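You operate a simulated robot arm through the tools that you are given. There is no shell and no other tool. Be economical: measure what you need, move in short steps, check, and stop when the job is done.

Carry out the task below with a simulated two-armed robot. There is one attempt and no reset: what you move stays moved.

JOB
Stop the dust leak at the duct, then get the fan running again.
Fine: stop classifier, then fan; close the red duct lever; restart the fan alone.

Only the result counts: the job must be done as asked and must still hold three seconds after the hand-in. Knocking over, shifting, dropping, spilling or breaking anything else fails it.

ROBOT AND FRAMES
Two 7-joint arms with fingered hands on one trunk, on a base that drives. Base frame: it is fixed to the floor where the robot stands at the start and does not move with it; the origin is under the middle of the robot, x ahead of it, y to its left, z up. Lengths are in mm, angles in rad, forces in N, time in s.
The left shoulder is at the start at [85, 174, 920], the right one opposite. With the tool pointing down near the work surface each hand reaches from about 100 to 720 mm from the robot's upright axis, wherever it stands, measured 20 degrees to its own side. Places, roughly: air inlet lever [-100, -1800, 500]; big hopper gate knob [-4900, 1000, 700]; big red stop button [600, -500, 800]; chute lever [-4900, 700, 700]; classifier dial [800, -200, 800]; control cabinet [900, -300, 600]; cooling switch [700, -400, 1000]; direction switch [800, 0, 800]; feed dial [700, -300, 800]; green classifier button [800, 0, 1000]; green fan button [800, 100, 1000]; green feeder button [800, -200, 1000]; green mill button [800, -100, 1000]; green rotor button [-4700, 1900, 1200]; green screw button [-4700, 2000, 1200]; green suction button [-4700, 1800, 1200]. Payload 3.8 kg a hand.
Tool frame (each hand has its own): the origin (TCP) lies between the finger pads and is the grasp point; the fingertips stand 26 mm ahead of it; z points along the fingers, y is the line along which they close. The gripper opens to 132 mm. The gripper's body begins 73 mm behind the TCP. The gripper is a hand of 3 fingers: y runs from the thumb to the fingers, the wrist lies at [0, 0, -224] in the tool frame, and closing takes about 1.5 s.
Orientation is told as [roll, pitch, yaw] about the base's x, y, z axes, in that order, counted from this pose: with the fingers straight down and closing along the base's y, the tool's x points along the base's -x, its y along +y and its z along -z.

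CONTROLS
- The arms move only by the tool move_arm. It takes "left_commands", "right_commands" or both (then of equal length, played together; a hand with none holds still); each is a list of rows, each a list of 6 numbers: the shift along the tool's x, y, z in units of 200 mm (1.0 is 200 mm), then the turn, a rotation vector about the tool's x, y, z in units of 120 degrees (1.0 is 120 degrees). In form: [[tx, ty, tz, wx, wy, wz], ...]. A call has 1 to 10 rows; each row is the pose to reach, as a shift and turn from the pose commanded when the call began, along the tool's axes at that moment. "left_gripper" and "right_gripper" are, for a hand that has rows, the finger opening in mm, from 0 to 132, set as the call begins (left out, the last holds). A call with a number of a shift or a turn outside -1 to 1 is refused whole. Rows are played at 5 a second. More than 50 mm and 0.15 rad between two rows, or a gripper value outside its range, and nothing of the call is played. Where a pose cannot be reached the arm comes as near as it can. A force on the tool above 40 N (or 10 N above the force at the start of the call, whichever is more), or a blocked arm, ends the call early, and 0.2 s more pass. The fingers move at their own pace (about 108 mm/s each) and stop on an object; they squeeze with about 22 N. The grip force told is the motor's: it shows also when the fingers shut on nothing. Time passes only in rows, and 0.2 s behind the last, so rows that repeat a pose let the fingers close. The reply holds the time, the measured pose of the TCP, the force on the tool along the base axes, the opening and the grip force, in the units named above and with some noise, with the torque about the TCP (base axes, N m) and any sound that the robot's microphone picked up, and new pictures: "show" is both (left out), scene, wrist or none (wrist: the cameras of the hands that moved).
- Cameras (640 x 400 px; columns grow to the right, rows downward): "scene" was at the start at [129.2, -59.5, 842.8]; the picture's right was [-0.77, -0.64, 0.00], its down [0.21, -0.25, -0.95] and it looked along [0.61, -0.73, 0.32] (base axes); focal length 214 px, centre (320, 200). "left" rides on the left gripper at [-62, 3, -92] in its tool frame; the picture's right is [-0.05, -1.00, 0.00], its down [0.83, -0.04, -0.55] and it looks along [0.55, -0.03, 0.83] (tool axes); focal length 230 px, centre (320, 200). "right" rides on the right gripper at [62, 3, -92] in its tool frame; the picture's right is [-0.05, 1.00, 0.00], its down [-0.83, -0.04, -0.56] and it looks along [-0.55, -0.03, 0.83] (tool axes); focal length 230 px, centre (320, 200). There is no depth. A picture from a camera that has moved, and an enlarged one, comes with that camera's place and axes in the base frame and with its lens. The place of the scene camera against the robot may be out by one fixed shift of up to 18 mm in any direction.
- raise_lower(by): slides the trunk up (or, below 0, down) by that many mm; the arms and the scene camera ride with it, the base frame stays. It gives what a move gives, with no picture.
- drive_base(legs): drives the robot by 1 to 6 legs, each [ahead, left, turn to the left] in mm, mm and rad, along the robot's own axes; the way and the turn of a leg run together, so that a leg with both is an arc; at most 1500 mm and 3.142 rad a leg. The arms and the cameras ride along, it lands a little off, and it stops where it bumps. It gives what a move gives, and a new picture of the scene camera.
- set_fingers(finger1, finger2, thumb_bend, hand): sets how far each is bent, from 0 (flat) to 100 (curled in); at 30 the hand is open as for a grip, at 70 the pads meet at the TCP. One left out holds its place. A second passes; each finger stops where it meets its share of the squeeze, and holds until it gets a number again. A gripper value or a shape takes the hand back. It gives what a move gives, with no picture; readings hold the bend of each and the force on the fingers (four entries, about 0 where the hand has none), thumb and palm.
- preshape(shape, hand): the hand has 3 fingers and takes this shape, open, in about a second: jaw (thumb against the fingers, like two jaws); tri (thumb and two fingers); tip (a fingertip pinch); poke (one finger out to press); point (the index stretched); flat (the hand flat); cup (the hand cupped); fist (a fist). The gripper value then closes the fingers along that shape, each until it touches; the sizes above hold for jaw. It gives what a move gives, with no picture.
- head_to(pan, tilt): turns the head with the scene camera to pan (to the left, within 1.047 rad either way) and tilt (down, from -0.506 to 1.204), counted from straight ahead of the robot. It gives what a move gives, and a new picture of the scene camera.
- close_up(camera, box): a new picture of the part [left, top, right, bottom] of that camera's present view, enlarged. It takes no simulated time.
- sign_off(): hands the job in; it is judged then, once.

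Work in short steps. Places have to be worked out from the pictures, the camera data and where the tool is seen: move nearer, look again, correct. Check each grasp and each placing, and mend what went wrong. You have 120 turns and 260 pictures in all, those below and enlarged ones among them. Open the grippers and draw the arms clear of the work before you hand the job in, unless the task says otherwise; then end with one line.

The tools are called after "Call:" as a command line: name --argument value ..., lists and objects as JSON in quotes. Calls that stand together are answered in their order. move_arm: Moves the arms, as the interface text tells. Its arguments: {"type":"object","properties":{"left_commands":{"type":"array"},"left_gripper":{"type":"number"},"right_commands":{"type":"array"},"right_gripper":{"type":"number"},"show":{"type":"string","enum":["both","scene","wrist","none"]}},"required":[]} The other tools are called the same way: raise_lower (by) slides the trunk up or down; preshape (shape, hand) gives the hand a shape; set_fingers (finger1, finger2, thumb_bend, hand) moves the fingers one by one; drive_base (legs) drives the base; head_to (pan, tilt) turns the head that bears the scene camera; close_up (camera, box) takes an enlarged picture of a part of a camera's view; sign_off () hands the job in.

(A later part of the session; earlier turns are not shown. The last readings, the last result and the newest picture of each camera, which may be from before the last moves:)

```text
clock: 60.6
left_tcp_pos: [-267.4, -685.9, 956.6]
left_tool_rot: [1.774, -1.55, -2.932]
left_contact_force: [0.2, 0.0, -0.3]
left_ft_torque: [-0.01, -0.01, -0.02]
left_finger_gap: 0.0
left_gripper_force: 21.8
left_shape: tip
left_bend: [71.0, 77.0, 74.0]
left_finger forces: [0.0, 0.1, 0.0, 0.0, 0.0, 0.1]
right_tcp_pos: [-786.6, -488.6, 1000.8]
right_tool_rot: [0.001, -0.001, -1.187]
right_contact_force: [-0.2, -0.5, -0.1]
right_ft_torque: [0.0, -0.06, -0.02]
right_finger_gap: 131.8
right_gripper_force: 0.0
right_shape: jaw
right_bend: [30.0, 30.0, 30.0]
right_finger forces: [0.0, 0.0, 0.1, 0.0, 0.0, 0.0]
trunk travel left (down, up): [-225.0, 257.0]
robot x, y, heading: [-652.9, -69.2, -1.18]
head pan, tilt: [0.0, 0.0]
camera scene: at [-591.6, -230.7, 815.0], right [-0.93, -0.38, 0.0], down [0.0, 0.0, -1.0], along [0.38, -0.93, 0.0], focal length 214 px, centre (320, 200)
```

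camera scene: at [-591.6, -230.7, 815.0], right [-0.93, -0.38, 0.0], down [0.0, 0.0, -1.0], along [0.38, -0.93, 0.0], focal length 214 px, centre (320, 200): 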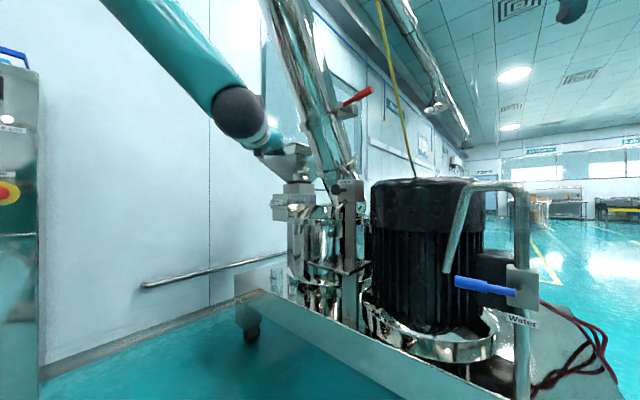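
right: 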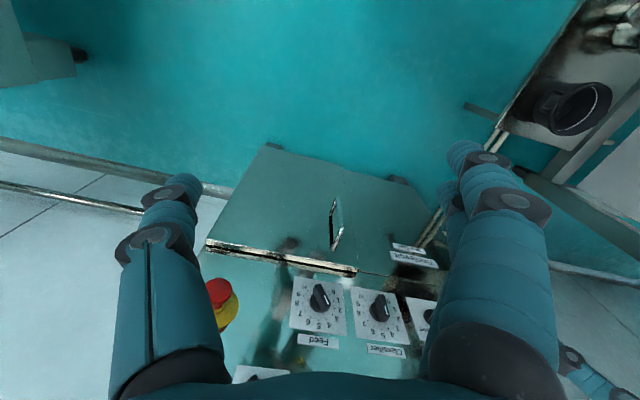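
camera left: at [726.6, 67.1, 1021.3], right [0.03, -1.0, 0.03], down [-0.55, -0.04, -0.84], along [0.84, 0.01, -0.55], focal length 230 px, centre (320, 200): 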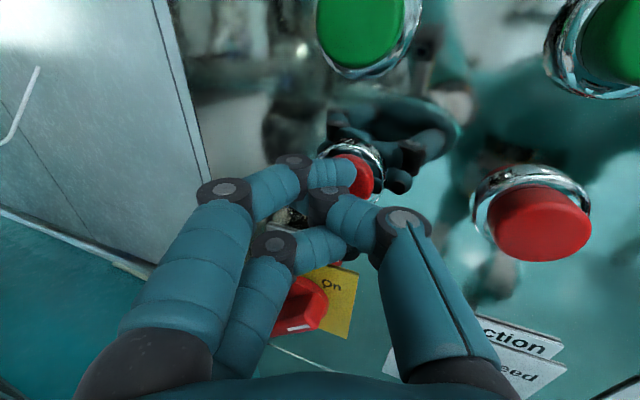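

A red lever shows on the pipe up at the machine to the right. I zoom in on it.

Call:
close_up --camera "scene" --box '[280, 60, 440, 160]'

Call:
close_up --camera "scene" --box '[200, 0, 520, 400]'

```text
4.00 times, centred on (360, 110) of scene
camera zoom: at [-591.6, -230.7, 815.0], right [-0.93, -0.38, 0.0], down [0.0, 0.0, -1.0], along [0.38, -0.93, 0.0], focal length 858 px, centre (160, 560)
```

zoom: 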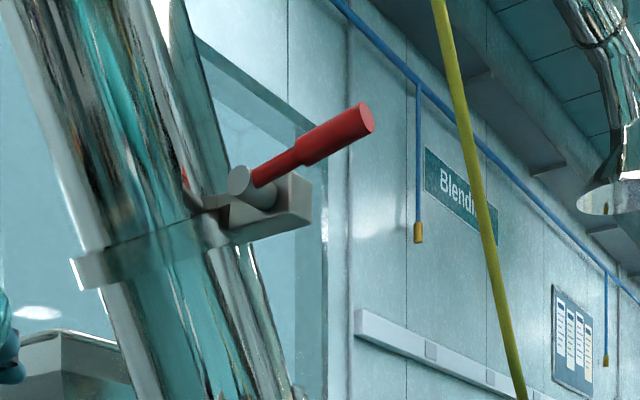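

```text
1.00 times, centred on (360, 200) of scene (not enlarged: the box is as wide or as high as the picture)
camera zoom: at [-591.6, -230.7, 815.0], right [-0.93, -0.38, 0.0], down [0.0, 0.0, -1.0], along [0.38, -0.93, 0.0], focal length 214 px, centre (280, 200)
```

zoom: 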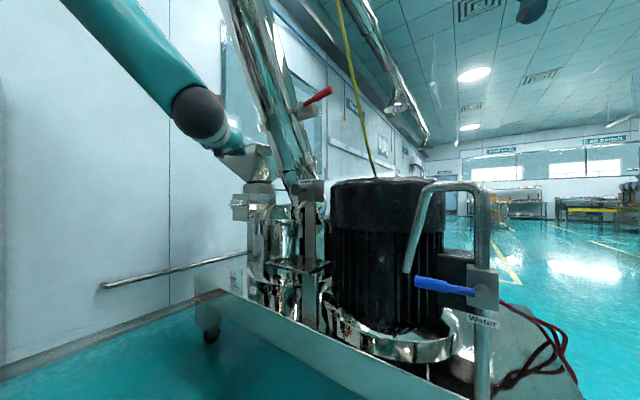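

To range the lever, I raise the trunk 200 mm for a vertical baseline and view again.

Call:
raise_lower --by 200

Call:
head_to --pan -0.15 --tilt 0.0

Call:
close_up --camera "scene" --box '[220, 60, 380, 160]'

```text
clock: 62.8
left_tcp_pos: [-267.3, -685.4, 1156.1]
left_tool_rot: [1.665, -1.551, -2.823]
left_contact_force: [0.1, 1.2, 0.7]
left_ft_torque: [-0.02, 0.01, 0.02]
left_finger_gap: 0.0
left_gripper_force: 22.2
left_shape: tip
left_bend: [71.0, 77.0, 74.0]
left_finger forces: [0.0, 0.0, 0.0, 0.1, 0.0, 0.0]
right_tcp_pos: [-786.6, -490.0, 1198.9]
right_tool_rot: [0.0, 0.001, -1.182]
right_contact_force: [-0.3, 0.1, 0.0]
right_ft_torque: [0.0, 0.0, 0.01]
right_finger_gap: 131.8
right_gripper_force: 0.1
right_shape: jaw
right_bend: [30.0, 30.0, 30.0]
right_finger forces: [0.0, 0.1, 0.0, 0.0, 0.0, 0.0]
trunk travel left (down, up): [-425.0, 57.0]
robot x, y, heading: [-653.6, -71.3, -1.181]
head pan, tilt: [0.0, 0.0]
```

```text
clock: 63.5
left_tcp_pos: [-267.2, -685.7, 1156.6]
left_tool_rot: [1.769, -1.55, -2.927]
left_contact_force: [0.0, -0.9, 0.5]
left_ft_torque: [-0.01, 0.0, 0.0]
left_finger_gap: 0.0
left_gripper_force: 22.0
left_shape: tip
left_bend: [71.0, 77.0, 74.0]
left_finger forces: [0.1, 0.0, 0.0, 0.1, 0.0, 0.0]
right_tcp_pos: [-785.9, -489.0, 1199.3]
right_tool_rot: [-0.001, 0.001, -1.186]
right_contact_force: [-0.4, -0.3, -0.7]
right_ft_torque: [0.0, 0.0, -0.03]
right_finger_gap: 131.9
right_gripper_force: 0.1
right_shape: jaw
right_bend: [30.0, 30.0, 30.0]
right_finger forces: [0.0, 0.0, 0.1, 0.1, 0.0, 0.0]
trunk travel left (down, up): [-425.0, 57.0]
robot x, y, heading: [-652.6, -69.4, -1.18]
head pan, tilt: [-0.15, 0.0]
camera scene: at [-597.1, -252.8, 1025.4], right [-0.97, -0.23, 0.0], down [0.0, 0.0, -1.0], along [0.23, -0.97, 0.0], focal length 214 px, centre (320, 200)
```

scene: 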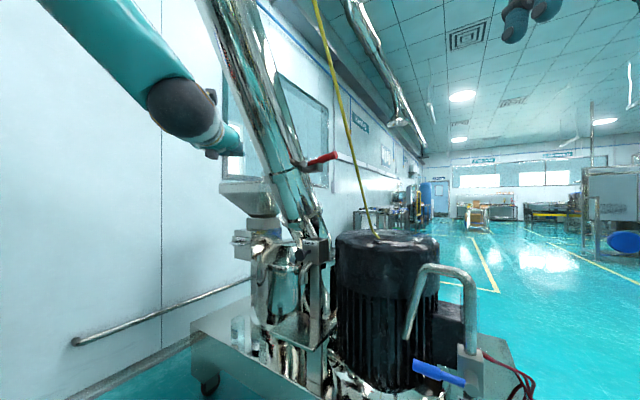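

```text
4.00 times, centred on (300, 110) of scene
camera zoom: at [-597.1, -252.8, 1025.4], right [-0.97, -0.23, 0.0], down [0.0, 0.0, -1.0], along [0.23, -0.97, 0.0], focal length 858 px, centre (400, 560)
```

zoom: 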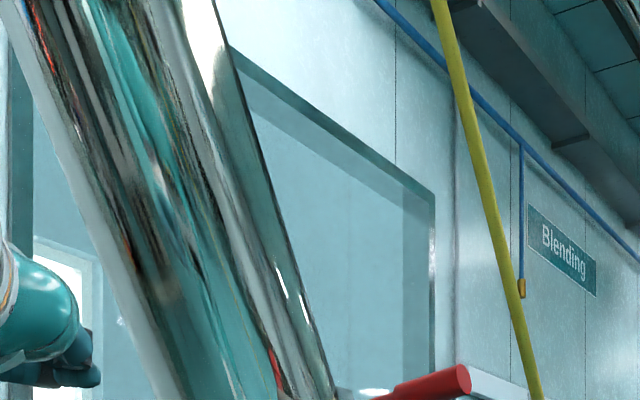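

The lever tip is around (-482,-939,1173) with its pivot about (-362,-1014,1164). I take a closer look at the mechanism.

Call:
close_up --camera "scene" --box '[260, 120, 380, 195]'

Call:
close_up --camera "left" --box '[0, 0, 640, 400]'

Call:
close_up --camera "scene" --box '[180, 0, 500, 200]'

```text
5.33 times, centred on (320, 158) of scene
camera zoom: at [-597.1, -252.8, 1025.4], right [-0.97, -0.23, 0.0], down [0.0, 0.0, -1.0], along [0.23, -0.97, 0.0], focal length 1144 px, centre (320, 427)
```

zoom: 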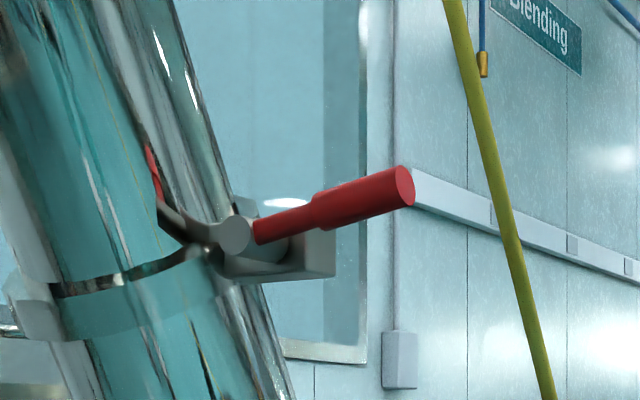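

```text
1.00 times, centred on (320, 200) of left (not enlarged: the box is as wide or as high as the picture)
camera zoom: at [-303.1, -599.3, 1218.6], right [-0.92, -0.4, 0.03], down [-0.25, 0.49, -0.83], along [0.32, -0.77, -0.55], focal length 230 px, centre (320, 200)
```

zoom: 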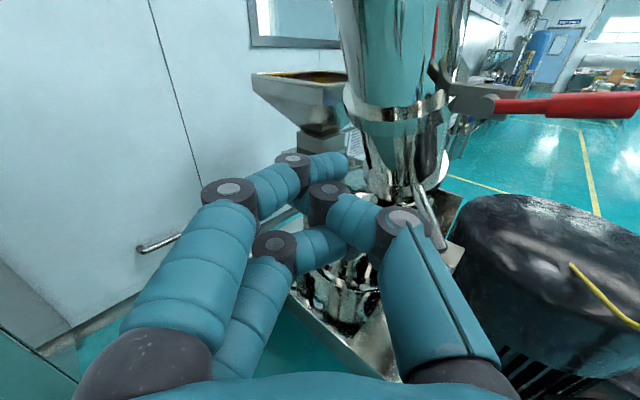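

```text
2.00 times, centred on (340, 100) of scene
camera zoom: at [-597.1, -252.8, 1025.4], right [-0.97, -0.23, 0.0], down [0.0, 0.0, -1.0], along [0.23, -0.97, 0.0], focal length 429 px, centre (280, 400)
```

zoom: 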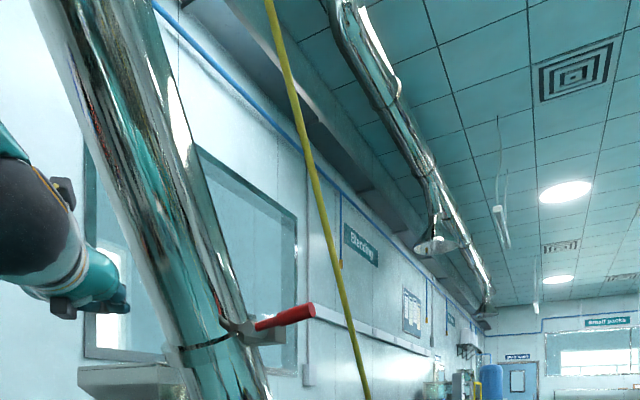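

It's a band clamp around the duct joint, its red lever standing open. I zoom in on the hinge to learn which way it closes.

Call:
close_up --camera "left" --box '[320, 20, 640, 220]'

Call:
close_up --camera "left" --box '[400, 50, 560, 150]'

```text
2.00 times, centred on (480, 120) of left
camera zoom: at [-303.1, -599.3, 1218.6], right [-0.92, -0.4, 0.03], down [-0.25, 0.49, -0.83], along [0.32, -0.77, -0.55], focal length 460 px, centre (0, 360)
```

zoom: 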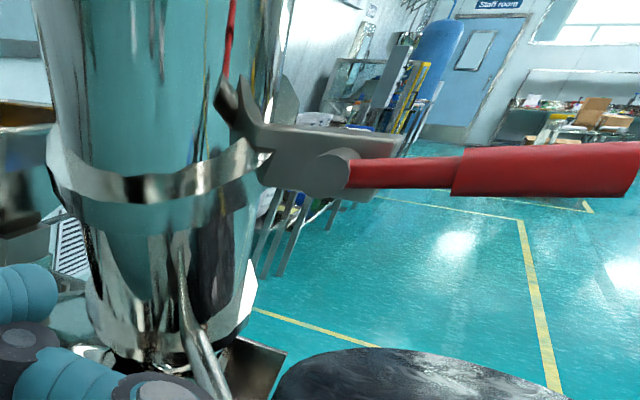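

```text
4.00 times, centred on (480, 100) of left
camera zoom: at [-303.1, -599.3, 1218.6], right [-0.92, -0.4, 0.03], down [-0.25, 0.49, -0.83], along [0.32, -0.77, -0.55], focal length 920 px, centre (-320, 600)
```

zoom: 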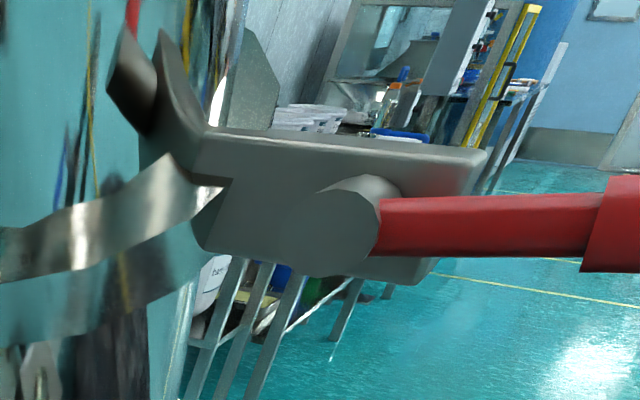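

It's a lever on a pivot whose axis faces out from the machine, lever lying along the machine's long axis (-0.92,0.39). I'll face the machine squarely (heading about -1.97), with the left hand stopping ~100 mm short of the handle.

Call:
drive_base --legs '[[0, 0, -0.79]]'

Call:
head_to --pan 0.2 --tilt 0.0

```text
clock: 65.9
left_tcp_pos: [-810.5, -779.3, 1156.2]
left_tool_rot: [1.772, -1.55, 2.576]
left_contact_force: [0.4, 0.4, 1.1]
left_ft_torque: [0.02, -0.03, -0.01]
left_finger_gap: 0.0
left_gripper_force: 22.0
left_shape: tip
left_bend: [71.0, 77.0, 74.0]
left_finger forces: [0.0, 0.0, 0.0, 0.1, 0.1, 0.0]
right_tcp_pos: [-1042.1, -275.2, 1200.2]
right_tool_rot: [0.001, -0.002, -1.965]
right_contact_force: [-0.7, 0.2, 0.1]
right_ft_torque: [-0.04, -0.03, -0.04]
right_finger_gap: 132.0
right_gripper_force: 0.0
right_shape: jaw
right_bend: [30.0, 30.0, 30.0]
right_finger forces: [0.0, 0.1, 0.1, 0.0, 0.0, 0.1]
trunk travel left (down, up): [-425.0, 57.0]
robot x, y, heading: [-655.3, -65.5, -1.968]
head pan, tilt: [-0.15, 0.0]
camera scene: at [-742.6, -242.2, 1025.4], right [-0.86, 0.52, 0.0], down [0.0, 0.0, -1.0], along [-0.52, -0.86, 0.0], focal length 214 px, centre (320, 200)
```

scene: 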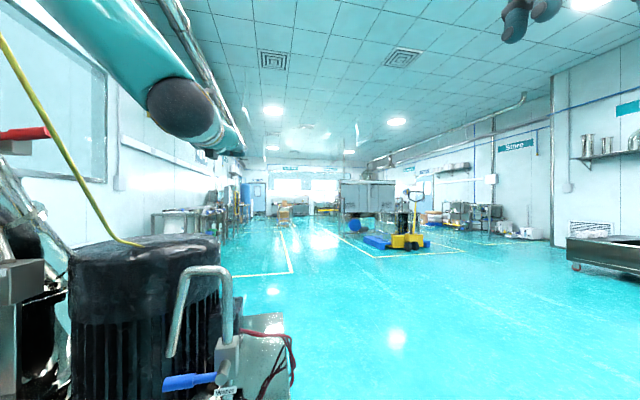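

```text
clock: 66.8
left_tcp_pos: [-810.5, -779.7, 1156.2]
left_tool_rot: [1.765, -1.55, 2.579]
left_contact_force: [0.4, 0.1, -0.1]
left_ft_torque: [-0.03, 0.0, -0.03]
left_finger_gap: 0.0
left_gripper_force: 22.3
left_shape: tip
left_bend: [71.0, 77.0, 74.0]
left_finger forces: [0.0, 0.0, 0.1, 0.0, 0.0, 0.1]
right_tcp_pos: [-1043.5, -275.3, 1199.9]
right_tool_rot: [0.001, 0.002, -1.964]
right_contact_force: [-0.3, -0.8, 0.0]
right_ft_torque: [-0.01, 0.01, 0.01]
right_finger_gap: 132.0
right_gripper_force: 0.1
right_shape: jaw
right_bend: [30.0, 30.0, 30.0]
right_finger forces: [0.0, 0.0, 0.0, 0.0, 0.0, 0.0]
trunk travel left (down, up): [-425.0, 57.0]
robot x, y, heading: [-655.6, -70.1, -1.963]
head pan, tilt: [0.201, 0.0]
camera scene: at [-713.3, -253.5, 1025.4], right [-0.98, 0.19, 0.0], down [0.0, 0.0, -1.0], along [-0.19, -0.98, 0.0], focal length 214 px, centre (320, 200)
```

scene: 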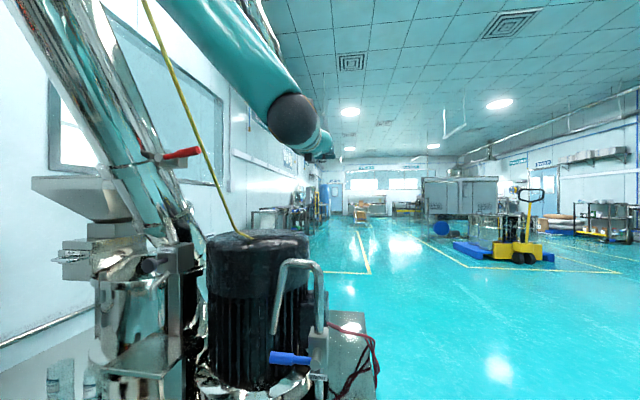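

A yellow cable runs up from the motor in front of the lever's right side, so the hand must come in left of it. I lower 100 mm, back up 250, slide left 412 beneath the cable, and look.

Call:
raise_lower --by -100

Call:
drive_base --legs '[[-250, 0, 0], [0, 412, 0]]'

Call:
close_up --camera "left" --box '[0, 0, 640, 400]'

```text
clock: 68.1
left_tcp_pos: [-811.1, -779.6, 1058.4]
left_tool_rot: [1.801, -1.549, 2.548]
left_contact_force: [-0.1, -0.8, 0.0]
left_ft_torque: [0.0, 0.0, -0.03]
left_finger_gap: 0.0
left_gripper_force: 22.0
left_shape: tip
left_bend: [71.0, 77.0, 74.0]
left_finger forces: [0.1, 0.0, 0.0, 0.0, 0.2, 0.0]
right_tcp_pos: [-1041.6, -274.0, 1100.5]
right_tool_rot: [0.002, 0.0, -1.962]
right_contact_force: [-0.5, -0.4, -0.1]
right_ft_torque: [0.04, 0.03, 0.0]
right_finger_gap: 132.0
right_gripper_force: 0.1
right_shape: jaw
right_bend: [30.0, 30.0, 30.0]
right_finger forces: [0.0, 0.1, 0.0, 0.0, 0.0, 0.0]
trunk travel left (down, up): [-325.0, 157.0]
robot x, y, heading: [-651.7, -70.2, -1.964]
head pan, tilt: [0.201, 0.0]
```

```text
clock: 73.7
left_tcp_pos: [-335.8, -710.3, 1056.0]
left_tool_rot: [1.766, -1.549, 2.576]
left_contact_force: [-0.9, 0.1, -1.0]
left_ft_torque: [-0.01, -0.02, -0.02]
left_finger_gap: 0.0
left_gripper_force: 22.1
left_shape: tip
left_bend: [71.0, 77.0, 74.0]
left_finger forces: [0.0, 0.1, 0.0, 0.0, 0.0, 0.0]
right_tcp_pos: [-564.9, -205.0, 1099.5]
right_tool_rot: [0.0, -0.001, -1.966]
right_contact_force: [0.5, 0.0, -0.1]
right_ft_torque: [-0.01, 0.01, 0.0]
right_finger_gap: 131.6
right_gripper_force: 0.0
right_shape: jaw
right_bend: [30.0, 30.0, 30.0]
right_finger forces: [0.0, 0.0, 0.1, 0.1, 0.0, 0.0]
trunk travel left (down, up): [-325.0, 157.0]
robot x, y, heading: [-180.0, 0.1, -1.967]
head pan, tilt: [0.201, 0.0]
camera scene: at [-231.9, -172.2, 911.1], right [-0.98, 0.19, 0.0], down [0.0, 0.0, -1.0], along [-0.19, -0.98, 0.0], focal length 214 px, centre (320, 200)
```

scene: 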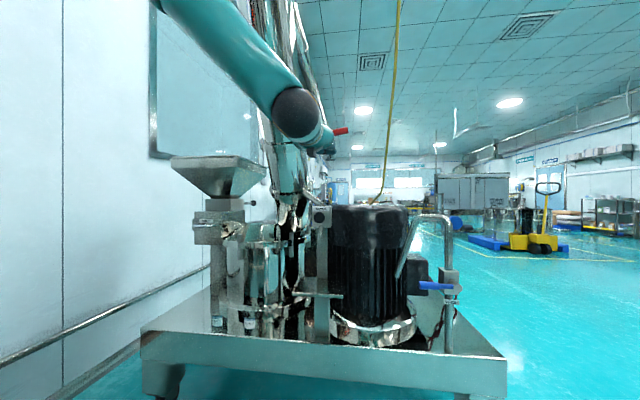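

```text
1.00 times, centred on (320, 200) of left (not enlarged: the box is as wide or as high as the picture)
camera zoom: at [-301.7, -624.9, 1118.6], right [-0.93, 0.36, 0.03], down [0.17, 0.52, -0.83], along [-0.32, -0.77, -0.55], focal length 230 px, centre (320, 200)
```

zoom: 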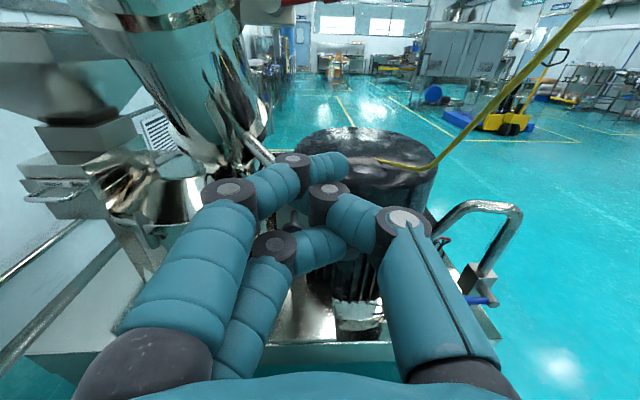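

Now squarely facing it. I raise the trunk 150 mm, then open to jaw and roll the hand 90° so the fingers straddle the lever from above and below.

Call:
raise_lower --by 130

Call:
preshape --hand "left" --shape "jaw"

Call:
move_arm --left_commands '[[0, 0, 0, 0, 0, 0.07], [0, 0, 0, 0, 0, 0.14], [0, 0, 0, 0, 0, 0.21], [0, 0, 0, 0, 0, 0.28], [0, 0, 0, 0, 0, 0.35], [0, 0, 0, 0, 0, 0.42], [0, 0, 0, 0, 0, 0.49], [0, 0, 0, 0, 0, 0.56], [0, 0, 0, 0, 0, 0.63], [0, 0, 0, 0, 0, 0.7]]' --show "both"

```text
clock: 75.2
left_tcp_pos: [-337.0, -712.0, 1184.6]
left_tool_rot: [1.651, -1.55, 2.696]
left_contact_force: [0.4, -0.3, 0.2]
left_ft_torque: [-0.03, 0.04, 0.01]
left_finger_gap: 0.0
left_gripper_force: 22.0
left_shape: tip
left_bend: [71.0, 77.0, 74.0]
left_finger forces: [0.0, 0.0, 0.0, 0.0, 0.0, 0.1]
right_tcp_pos: [-567.8, -206.5, 1229.9]
right_tool_rot: [0.0, 0.0, -1.967]
right_contact_force: [0.5, 0.7, -0.1]
right_ft_torque: [0.03, -0.03, -0.01]
right_finger_gap: 131.8
right_gripper_force: 0.0
right_shape: jaw
right_bend: [30.0, 30.0, 30.0]
right_finger forces: [0.0, 0.0, 0.1, 0.0, 0.0, 0.0]
trunk travel left (down, up): [-455.0, 27.0]
robot x, y, heading: [-177.1, 0.6, -1.964]
head pan, tilt: [0.201, 0.0]
```

```text
clock: 76.1
left_tcp_pos: [-335.8, -709.9, 1185.6]
left_tool_rot: [1.773, -1.55, 2.571]
left_contact_force: [-0.5, 0.1, -0.5]
left_ft_torque: [-0.04, 0.01, 0.0]
left_finger_gap: 132.0
left_gripper_force: 0.2
left_shape: jaw
left_bend: [30.0, 30.0, 30.0]
left_finger forces: [0.0, 0.0, 0.0, 0.1, 0.1, 0.0]
right_tcp_pos: [-565.5, -203.9, 1230.2]
right_tool_rot: [0.0, 0.0, -1.965]
right_contact_force: [-0.5, -0.4, 0.5]
right_ft_torque: [-0.01, 0.03, 0.0]
right_finger_gap: 132.1
right_gripper_force: 0.0
right_shape: jaw
right_bend: [30.0, 30.0, 30.0]
right_finger forces: [0.0, 0.0, 0.0, 0.0, 0.1, 0.1]
trunk travel left (down, up): [-455.0, 27.0]
robot x, y, heading: [-176.1, -0.7, -1.969]
head pan, tilt: [0.201, 0.0]
```

```text
clock: 78.3
left_tcp_pos: [-336.2, -711.3, 1185.9]
left_tool_rot: [1.573, -0.083, 2.773]
left_contact_force: [0.7, -0.1, 0.0]
left_ft_torque: [-0.01, -0.01, 0.0]
left_finger_gap: 131.8
left_gripper_force: 0.1
left_shape: jaw
left_bend: [30.0, 30.0, 30.0]
left_finger forces: [0.1, 0.1, 0.0, 0.0, 0.0, 0.1]
right_tcp_pos: [-566.5, -204.8, 1230.8]
right_tool_rot: [-0.001, 0.0, -1.964]
right_contact_force: [-0.2, 0.3, -0.3]
right_ft_torque: [0.04, 0.02, 0.0]
right_finger_gap: 132.0
right_gripper_force: 0.1
right_shape: jaw
right_bend: [30.0, 30.0, 30.0]
right_finger forces: [0.1, 0.1, 0.0, 0.0, 0.0, 0.1]
trunk travel left (down, up): [-455.0, 27.0]
robot x, y, heading: [-177.6, -3.5, -1.967]
head pan, tilt: [0.201, 0.0]
camera scene: at [-239.0, -189.0, 1066.9], right [-0.98, 0.19, 0.0], down [0.0, 0.0, -1.0], along [-0.19, -0.98, 0.0], focal length 214 px, centre (320, 200)
camera left: at [-360.3, -602.4, 1194.8], right [-0.13, 0.04, -0.99], down [0.97, 0.22, -0.11], along [0.21, -0.97, -0.07], focal length 230 px, centre (320, 200)
```

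scene: 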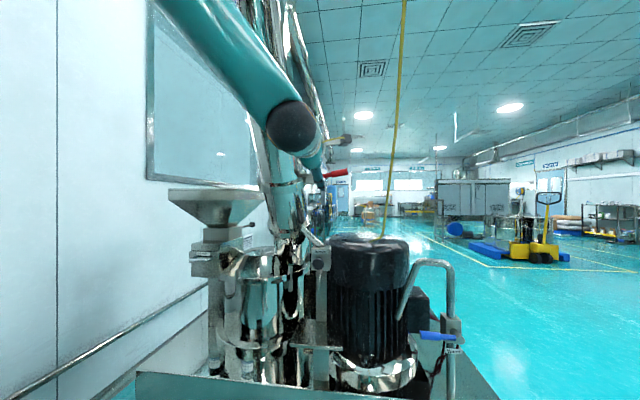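
left: 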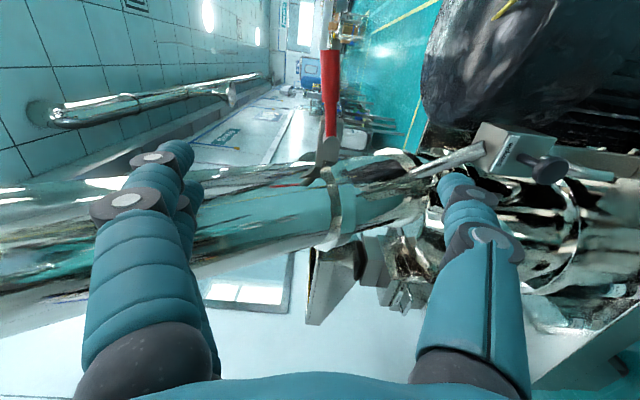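

Now the fingers straddle vertically and the lever appears between them, level at z about 1172. Handle target is (-455,-960,1172); I drive 170 mm ahead and look again.

Call:
drive_base --legs '[[170, 0, 0]]'

Call:
close_up --camera "left" --box '[0, 0, 640, 400]'

```text
clock: 79.8
left_tcp_pos: [-404.3, -864.8, 1187.0]
left_tool_rot: [1.575, -0.084, 2.767]
left_contact_force: [0.2, -0.2, 0.0]
left_ft_torque: [-0.01, 0.0, 0.02]
left_finger_gap: 132.0
left_gripper_force: 0.0
left_shape: jaw
left_bend: [30.0, 30.0, 30.0]
left_finger forces: [0.0, 0.0, 0.1, 0.1, 0.0, 0.0]
right_tcp_pos: [-631.9, -358.1, 1230.6]
right_tool_rot: [0.0, 0.001, -1.97]
right_contact_force: [-0.5, -0.2, -0.3]
right_ft_torque: [0.01, 0.03, 0.01]
right_finger_gap: 131.8
right_gripper_force: 0.1
right_shape: jaw
right_bend: [30.0, 30.0, 30.0]
right_finger forces: [0.1, 0.1, 0.0, 0.1, 0.1, 0.0]
trunk travel left (down, up): [-455.0, 27.0]
robot x, y, heading: [-243.6, -154.1, -1.973]
head pan, tilt: [0.201, 0.0]
camera scene: at [-304.7, -342.7, 1067.0], right [-0.98, 0.2, 0.0], down [0.0, 0.0, -1.0], along [-0.2, -0.98, 0.0], focal length 214 px, centre (320, 200)
```

scene: 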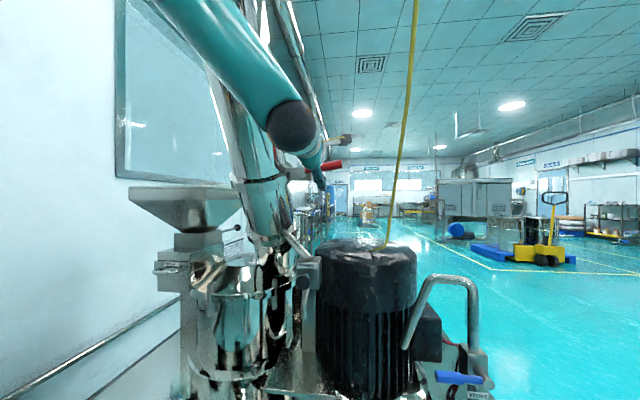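

```text
1.00 times, centred on (320, 200) of left (not enlarged: the box is as wide or as high as the picture)
camera zoom: at [-428.3, -755.1, 1195.5], right [-0.13, 0.05, -0.99], down [0.97, 0.22, -0.12], along [0.21, -0.98, -0.07], focal length 230 px, centre (320, 200)
```

zoom: 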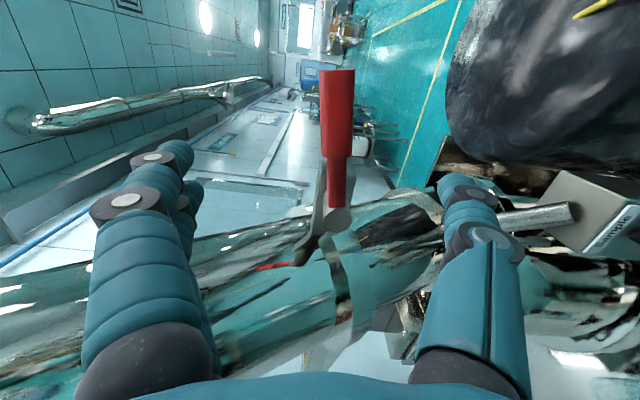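

The lever is well centred vertically. I drive the base 78 mm ahead and 20 right so the handle comes between the fingers.

Call:
drive_base --legs '[[78, -22, 0]]'

Call:
close_up --camera "left" --box '[0, 0, 640, 400]'

```text
clock: 80.9
left_tcp_pos: [-455.0, -927.2, 1186.1]
left_tool_rot: [1.577, -0.083, 2.765]
left_contact_force: [0.2, -0.5, 0.7]
left_ft_torque: [0.01, 0.0, 0.0]
left_finger_gap: 132.2
left_gripper_force: 0.0
left_shape: jaw
left_bend: [30.0, 30.0, 30.0]
left_finger forces: [0.1, 0.0, 0.0, 0.1, 0.0, 0.0]
right_tcp_pos: [-683.2, -421.6, 1230.4]
right_tool_rot: [0.0, 0.0, -1.969]
right_contact_force: [-0.2, 0.5, 0.0]
right_ft_torque: [0.03, -0.03, -0.01]
right_finger_gap: 131.8
right_gripper_force: 0.1
right_shape: jaw
right_bend: [30.0, 30.0, 30.0]
right_finger forces: [0.0, 0.0, 0.0, 0.1, 0.0, 0.0]
trunk travel left (down, up): [-455.0, 27.0]
robot x, y, heading: [-291.5, -220.3, -1.973]
head pan, tilt: [0.201, 0.0]
camera scene: at [-355.5, -406.5, 1067.0], right [-0.98, 0.2, 0.0], down [0.0, 0.0, -1.0], along [-0.2, -0.98, 0.0], focal length 214 px, centre (320, 200)
```

scene: 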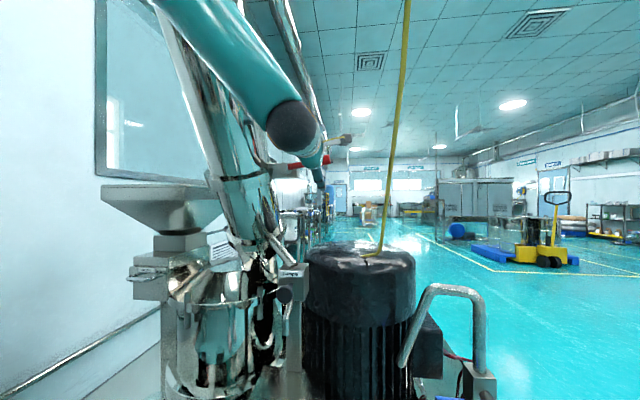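

```text
1.00 times, centred on (320, 200) of left (not enlarged: the box is as wide or as high as the picture)
camera zoom: at [-479.2, -818.9, 1195.5], right [-0.13, 0.05, -0.99], down [0.97, 0.22, -0.12], along [0.21, -0.98, -0.07], focal length 230 px, centre (320, 200)
```

zoom: 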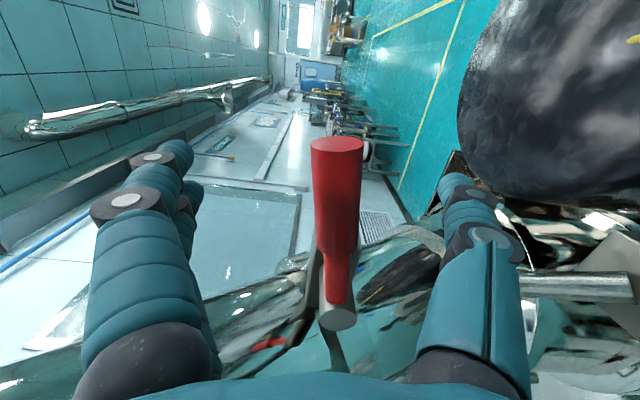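

The handle lies between the fingers about 10 mm beyond the TCP. I advance 12 mm, lower 9 mm, and close to a loose cage of 40 mm.

Call:
move_arm --left_commands '[[0, -0.045, 0.06, 0, 0, 0], [0, -0.045, 0.06, 0, 0, 0], [0, -0.045, 0.06, 0, 0, 0], [0, -0.045, 0.06, 0, 0, 0], [0, -0.045, 0.06, 0, 0, 0], [0, -0.045, 0.06, 0, 0, 0]]' --left_gripper 40 --show "wrist"

```text
clock: 82.3
left_tcp_pos: [-459.6, -937.7, 1177.3]
left_tool_rot: [1.576, -0.084, 2.767]
left_contact_force: [-0.1, 0.3, -0.1]
left_ft_torque: [-0.02, 0.03, -0.01]
left_finger_gap: 40.4
left_gripper_force: 0.2
left_shape: jaw
left_bend: [73.0, 73.0, 70.0]
left_finger forces: [0.1, 0.0, 0.0, 0.0, 0.0, 0.1]
right_tcp_pos: [-682.8, -420.1, 1230.7]
right_tool_rot: [0.0, -0.001, -1.969]
right_contact_force: [0.7, 1.1, -0.9]
right_ft_torque: [-0.02, 0.01, -0.01]
right_finger_gap: 132.1
right_gripper_force: 0.0
right_shape: jaw
right_bend: [30.0, 30.0, 30.0]
right_finger forces: [0.0, 0.0, 0.0, 0.1, 0.0, 0.1]
trunk travel left (down, up): [-455.0, 27.0]
robot x, y, heading: [-291.4, -217.7, -1.965]
head pan, tilt: [0.201, 0.0]
camera left: at [-484.2, -829.2, 1186.3], right [-0.13, 0.05, -0.99], down [0.97, 0.22, -0.12], along [0.21, -0.98, -0.07], focal length 230 px, centre (320, 200)
```

left: 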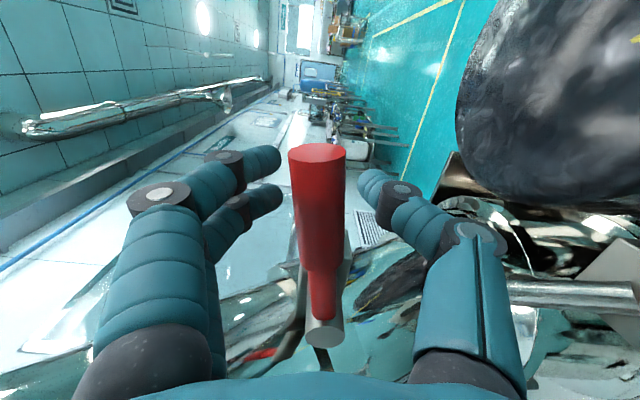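

The lever is caged. I test downward first, 30 mm in small steps, watching the force.

Call:
move_arm --left_commands '[[0, -0.04, 0, 0, 0, 0], [0, -0.08, 0, 0, 0, 0], [0, -0.12, 0, 0, 0, 0], [0, -0.16, 0, 0, 0, 0], [0, -0.19, 0, 0, 0, 0], [0, -0.19, 0, 0, 0, 0]]' --show "wrist"

```text
clock: 83.7
left_tcp_pos: [-462.6, -937.8, 1143.9]
left_tool_rot: [1.581, -0.085, 2.774]
left_contact_force: [-0.1, -5.8, 19.3]
left_ft_torque: [0.15, 0.02, 0.0]
left_finger_gap: 53.4
left_gripper_force: 0.2
left_shape: jaw
left_bend: [71.0, 71.0, 70.0]
left_finger forces: [10.7, 8.6, 0.0, 0.1, 0.0, 0.0]
right_tcp_pos: [-682.3, -419.6, 1230.6]
right_tool_rot: [0.0, -0.002, -1.969]
right_contact_force: [1.0, 1.5, 0.1]
right_ft_torque: [-0.03, 0.01, 0.02]
right_finger_gap: 132.2
right_gripper_force: 0.1
right_shape: jaw
right_bend: [30.0, 30.0, 30.0]
right_finger forces: [0.1, 0.0, 0.1, 0.0, 0.0, 0.1]
trunk travel left (down, up): [-455.0, 27.0]
robot x, y, heading: [-292.2, -216.0, -1.971]
head pan, tilt: [0.201, 0.0]
camera left: at [-488.3, -829.2, 1153.1], right [-0.13, 0.04, -0.99], down [0.97, 0.22, -0.12], along [0.22, -0.97, -0.07], focal length 230 px, centre (320, 200)
```

left: 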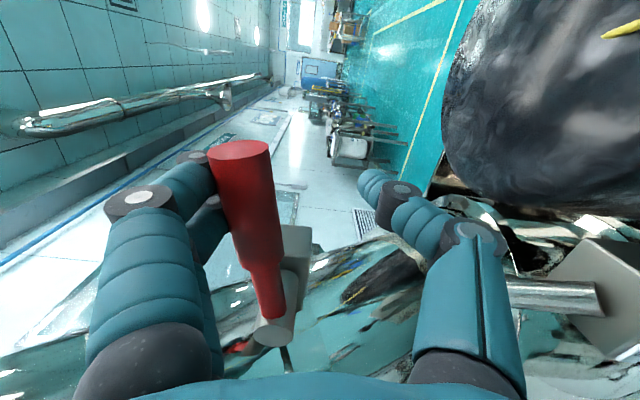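

The lever did not budge downward (19 N, fingers gave way). I return and test upward.

Call:
move_arm --left_commands '[[0, 0.08, 0, 0, 0, 0], [0, 0.16, 0, 0, 0, 0], [0, 0.22, 0, 0, 0, 0], [0, 0.26, 0, 0, 0, 0], [0, 0.3, 0, 0, 0, 0], [0, 0.34, 0, 0, 0, 0], [0, 0.38, 0, 0, 0, 0], [0, 0.38, 0, 0, 0, 0]]' --show "wrist"

```text
clock: 85.5
left_tcp_pos: [-457.4, -941.1, 1215.4]
left_tool_rot: [1.576, -0.085, 2.768]
left_contact_force: [1.0, 1.2, -2.6]
left_ft_torque: [0.05, 0.0, 0.01]
left_finger_gap: 41.9
left_gripper_force: 0.0
left_shape: jaw
left_bend: [73.0, 73.0, 70.0]
left_finger forces: [0.0, 0.0, 0.0, 0.1, 2.3, 0.0]
right_tcp_pos: [-681.8, -421.1, 1231.0]
right_tool_rot: [0.0, 0.001, -1.971]
right_contact_force: [-0.4, -0.9, -0.4]
right_ft_torque: [0.04, -0.04, 0.01]
right_finger_gap: 131.8
right_gripper_force: 0.1
right_shape: jaw
right_bend: [30.0, 30.0, 30.0]
right_finger forces: [0.0, 0.0, 0.0, 0.0, 0.0, 0.0]
trunk travel left (down, up): [-455.0, 27.0]
robot x, y, heading: [-293.0, -219.6, -1.966]
head pan, tilt: [0.201, 0.0]
camera left: at [-480.5, -832.6, 1224.2], right [-0.13, 0.04, -0.99], down [0.97, 0.22, -0.12], along [0.21, -0.98, -0.07], focal length 230 px, centre (320, 200)
```

left: 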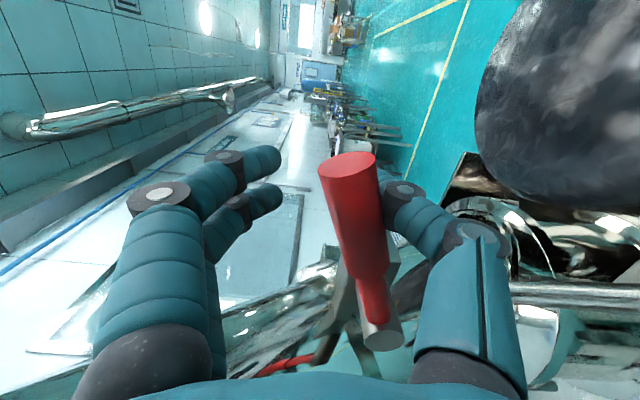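

Upward it moves easily (2.6 N), so closing is up. I follow the arc, rolling the hand with the lever, to about 48°.

Call:
move_arm --left_commands '[[0, 0, 0, 0, 0, -0.066], [0.055, 0.025, 0, 0, 0, -0.133], [0.089, 0.087, 0, 0, 0, -0.2], [0.132, 0.143, 0, 0, 0, -0.267], [0.18, 0.193, 0, 0, 0, -0.333], [0.238, 0.235, 0, 0, 0, -0.4], [0.238, 0.235, 0, 0, 0, -0.4]]' --show "both"

```text
clock: 87.1
left_tcp_pos: [-407.0, -957.9, 1259.0]
left_tool_rot: [1.577, -0.924, 2.765]
left_contact_force: [-0.8, 0.6, -0.8]
left_ft_torque: [-0.01, 0.04, 0.02]
left_finger_gap: 41.1
left_gripper_force: 0.1
left_shape: jaw
left_bend: [73.0, 73.0, 70.0]
left_finger forces: [0.0, 0.0, 0.1, 0.0, 1.0, 0.1]
right_tcp_pos: [-683.0, -421.4, 1229.3]
right_tool_rot: [0.0, 0.002, -1.97]
right_contact_force: [-0.6, 0.8, 0.0]
right_ft_torque: [-0.06, -0.01, 0.0]
right_finger_gap: 131.9
right_gripper_force: 0.0
right_shape: jaw
right_bend: [30.0, 30.0, 30.0]
right_finger forces: [0.0, 0.1, 0.1, 0.1, 0.1, 0.0]
trunk travel left (down, up): [-455.0, 27.0]
robot x, y, heading: [-292.2, -217.9, -1.972]
head pan, tilt: [0.201, 0.0]
camera scene: at [-355.5, -406.4, 1066.9], right [-0.98, 0.2, 0.0], down [0.0, 0.0, -1.0], along [-0.2, -0.98, 0.0], focal length 214 px, centre (320, 200)
camera left: at [-406.9, -859.3, 1311.0], right [-0.77, 0.3, -0.56], down [0.64, 0.34, -0.69], along [-0.01, -0.89, -0.46], focal length 230 px, centre (320, 200)
```

scene: 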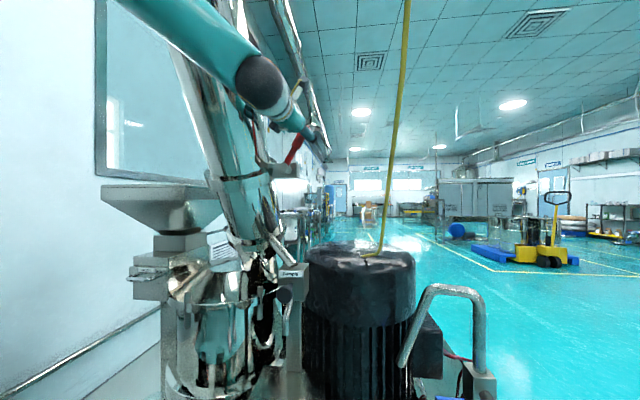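
left: 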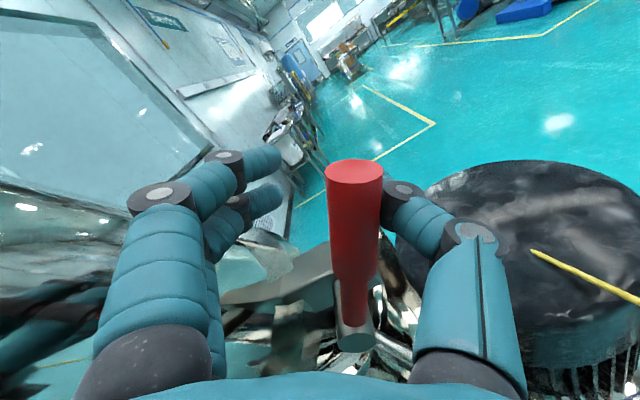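

The lever follows smoothly. I continue the same arc another ~48° with the force guard.

Call:
move_arm --left_commands '[[0.016, 0.068, 0, 0, 0, -0.066], [0.042, 0.135, 0, 0, 0, -0.133], [0.075, 0.197, 0, 0, 0, -0.2], [0.118, 0.253, 0, 0, 0, -0.267], [0.168, 0.303, 0, 0, 0, -0.333], [0.225, 0.345, 0, 0, 0, -0.4]]' --show "both"

```text
clock: 88.1
left_tcp_pos: [-377.7, -966.3, 1281.2]
left_tool_rot: [1.714, -1.47, 2.567]
left_contact_force: [-18.4, 12.1, 2.4]
left_ft_torque: [0.02, -0.18, 0.91]
left_finger_gap: 35.2
left_gripper_force: 0.1
left_shape: jaw
left_bend: [73.0, 73.0, 70.0]
left_finger forces: [7.7, 13.8, 0.0, 0.0, 0.0, 0.0]
left hand out of reach, approached as far as the arm can: row 4, 5
right_tcp_pos: [-685.3, -418.4, 1229.4]
right_tool_rot: [0.001, -0.002, -1.978]
right_contact_force: [0.6, -0.1, 0.3]
right_ft_torque: [0.01, 0.03, 0.03]
right_finger_gap: 131.8
right_gripper_force: 0.0
right_shape: jaw
right_bend: [30.0, 30.0, 30.0]
right_finger forces: [0.1, 0.1, 0.0, 0.1, 0.0, 0.0]
trunk travel left (down, up): [-455.0, 27.0]
robot x, y, heading: [-295.9, -220.7, -1.973]
head pan, tilt: [0.201, 0.0]
stopped in row 5 (left hand): the force on the tool passed its limit at 47 N (the readings are from after the stop); the commanded pose is now the measured one
camera scene: at [-357.7, -405.0, 1066.9], right [-0.98, 0.2, 0.0], down [0.0, 0.0, -1.0], along [-0.2, -0.98, 0.0], focal length 214 px, centre (320, 200)
camera left: at [-341.9, -880.2, 1342.3], right [-0.91, 0.42, -0.05], down [0.26, 0.48, -0.84], along [-0.33, -0.77, -0.54], focal length 230 px, centre (320, 200)
```

scene: 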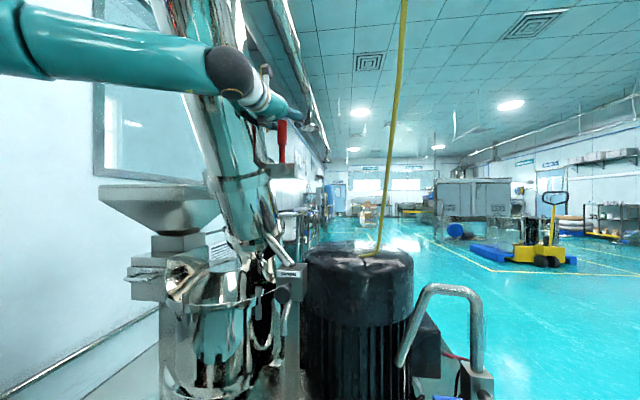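
left: 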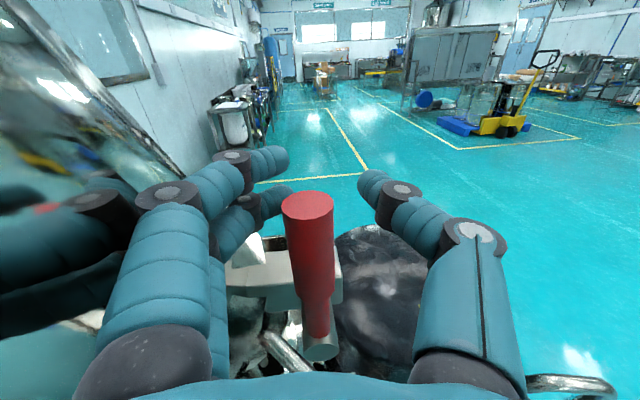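

The lever now stands upright; my fingers touched the duct. I ease off 8 mm right and pull back 90 mm to see its state.

Call:
move_arm --left_commands '[[0, -0.04, 0, 0, 0, 0], [0, -0.04, -0.15, 0, 0, 0], [0, -0.04, -0.3, 0, 0, 0], [0, -0.04, -0.45, 0, 0, 0], [0, -0.04, -0.45, 0, 0, 0]]' --show "both"

Call:
close_up --camera "scene" --box '[210, 90, 370, 190]'

```text
clock: 89.3
left_tcp_pos: [-339.0, -888.5, 1276.6]
left_tool_rot: [1.677, -1.474, 2.629]
left_contact_force: [0.2, 0.6, -0.7]
left_ft_torque: [-0.03, -0.04, 0.01]
left_finger_gap: 39.7
left_gripper_force: 0.0
left_shape: jaw
left_bend: [73.0, 73.0, 70.0]
left_finger forces: [0.1, 0.0, 0.1, 0.0, 0.0, 0.0]
right_tcp_pos: [-683.8, -420.0, 1230.1]
right_tool_rot: [-0.001, 0.0, -1.974]
right_contact_force: [0.8, 0.0, -0.2]
right_ft_torque: [-0.01, -0.02, -0.03]
right_finger_gap: 131.7
right_gripper_force: 0.1
right_shape: jaw
right_bend: [30.0, 30.0, 30.0]
right_finger forces: [0.0, 0.0, 0.0, 0.0, 0.0, 0.0]
trunk travel left (down, up): [-455.0, 27.0]
robot x, y, heading: [-293.6, -217.6, -1.973]
head pan, tilt: [0.201, 0.0]
camera scene: at [-356.5, -405.9, 1066.9], right [-0.98, 0.2, 0.0], down [0.0, 0.0, -1.0], along [-0.2, -0.98, 0.0], focal length 214 px, centre (320, 200)
camera left: at [-305.6, -801.4, 1338.4], right [-0.92, 0.4, -0.05], down [0.25, 0.49, -0.84], along [-0.31, -0.78, -0.55], focal length 230 px, centre (320, 200)
```

scene: 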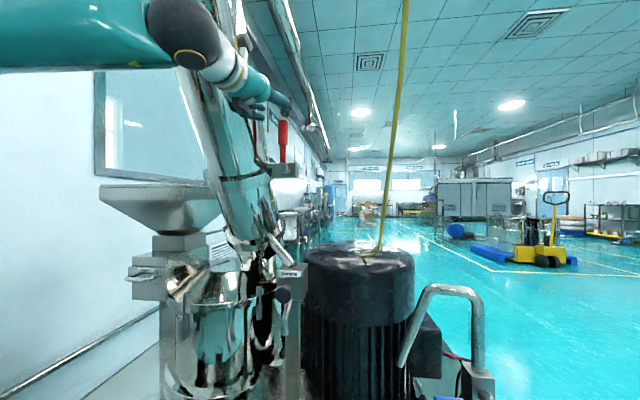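
left: 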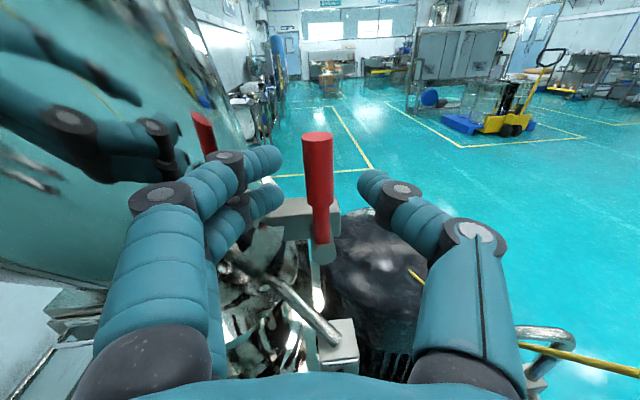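

```text
4.00 times, centred on (290, 140) of scene
camera zoom: at [-356.5, -405.9, 1066.9], right [-0.98, 0.2, 0.0], down [0.0, 0.0, -1.0], along [-0.2, -0.98, 0.0], focal length 858 px, centre (440, 440)
```

zoom: 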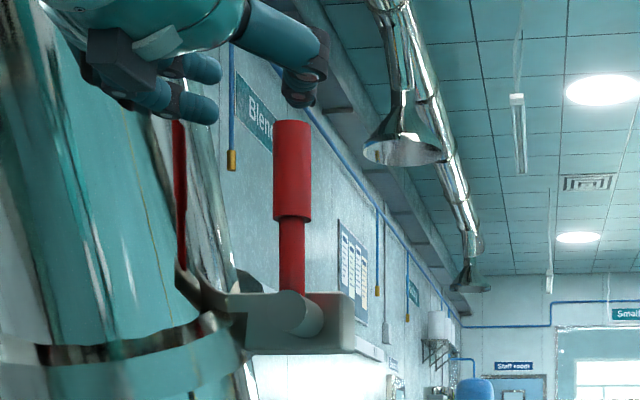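

The lever stands vertical. To be sure it is at its stop, I close the fingers, go to its right side, and push it left.

Call:
move_arm --left_commands '[[0, -0.15, 0, 0, 0, 0], [0, -0.3, 0, 0, 0, 0], [0, -0.3, 0, 0, 0, 0], [0, -0.3, 0, 0, 0, 0], [0, -0.3, 0.15, 0, 0, 0], [0, -0.3, 0.3, 0, 0, 0], [0, -0.3, 0.42, 0, 0, 0], [0, -0.3, 0.42, 0, 0, 0]]' --left_gripper 0 --show "both"

```text
clock: 91.1
left_tcp_pos: [-427.5, -939.9, 1274.1]
left_tool_rot: [1.685, -1.474, 2.619]
left_contact_force: [0.0, 0.1, 0.6]
left_ft_torque: [-0.01, 0.0, -0.01]
left_finger_gap: 0.0
left_gripper_force: 21.6
left_shape: jaw
left_bend: [63.0, 63.0, 66.0]
left_finger forces: [0.1, 0.0, 0.1, 0.0, 0.0, 0.0]
right_tcp_pos: [-683.1, -420.1, 1230.0]
right_tool_rot: [0.001, -0.001, -1.975]
right_contact_force: [0.4, 0.1, -0.2]
right_ft_torque: [0.0, -0.01, -0.03]
right_finger_gap: 131.6
right_gripper_force: 0.1
right_shape: jaw
right_bend: [30.0, 30.0, 30.0]
right_finger forces: [0.0, 0.0, 0.0, 0.1, 0.0, 0.1]
trunk travel left (down, up): [-455.0, 27.0]
robot x, y, heading: [-294.1, -217.5, -1.97]
head pan, tilt: [0.201, 0.0]
camera scene: at [-356.2, -405.7, 1066.9], right [-0.98, 0.2, 0.0], down [0.0, 0.0, -1.0], along [-0.2, -0.98, 0.0], focal length 214 px, centre (320, 200)
camera left: at [-394.7, -853.1, 1334.5], right [-0.92, 0.4, -0.05], down [0.25, 0.49, -0.84], along [-0.31, -0.78, -0.55], focal length 230 px, centre (320, 200)
```

scene: 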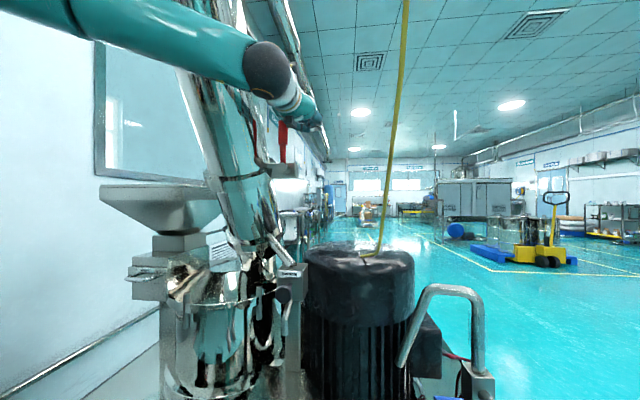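
left: 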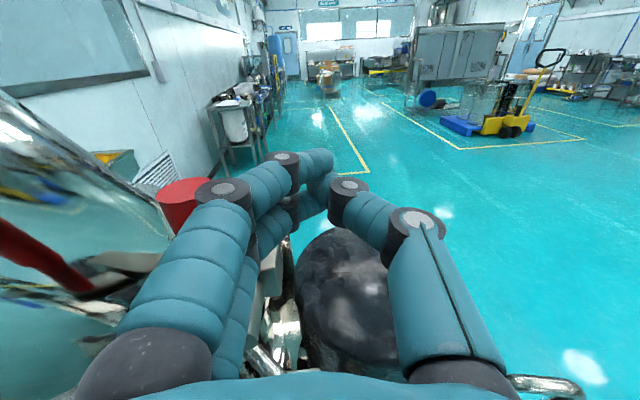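

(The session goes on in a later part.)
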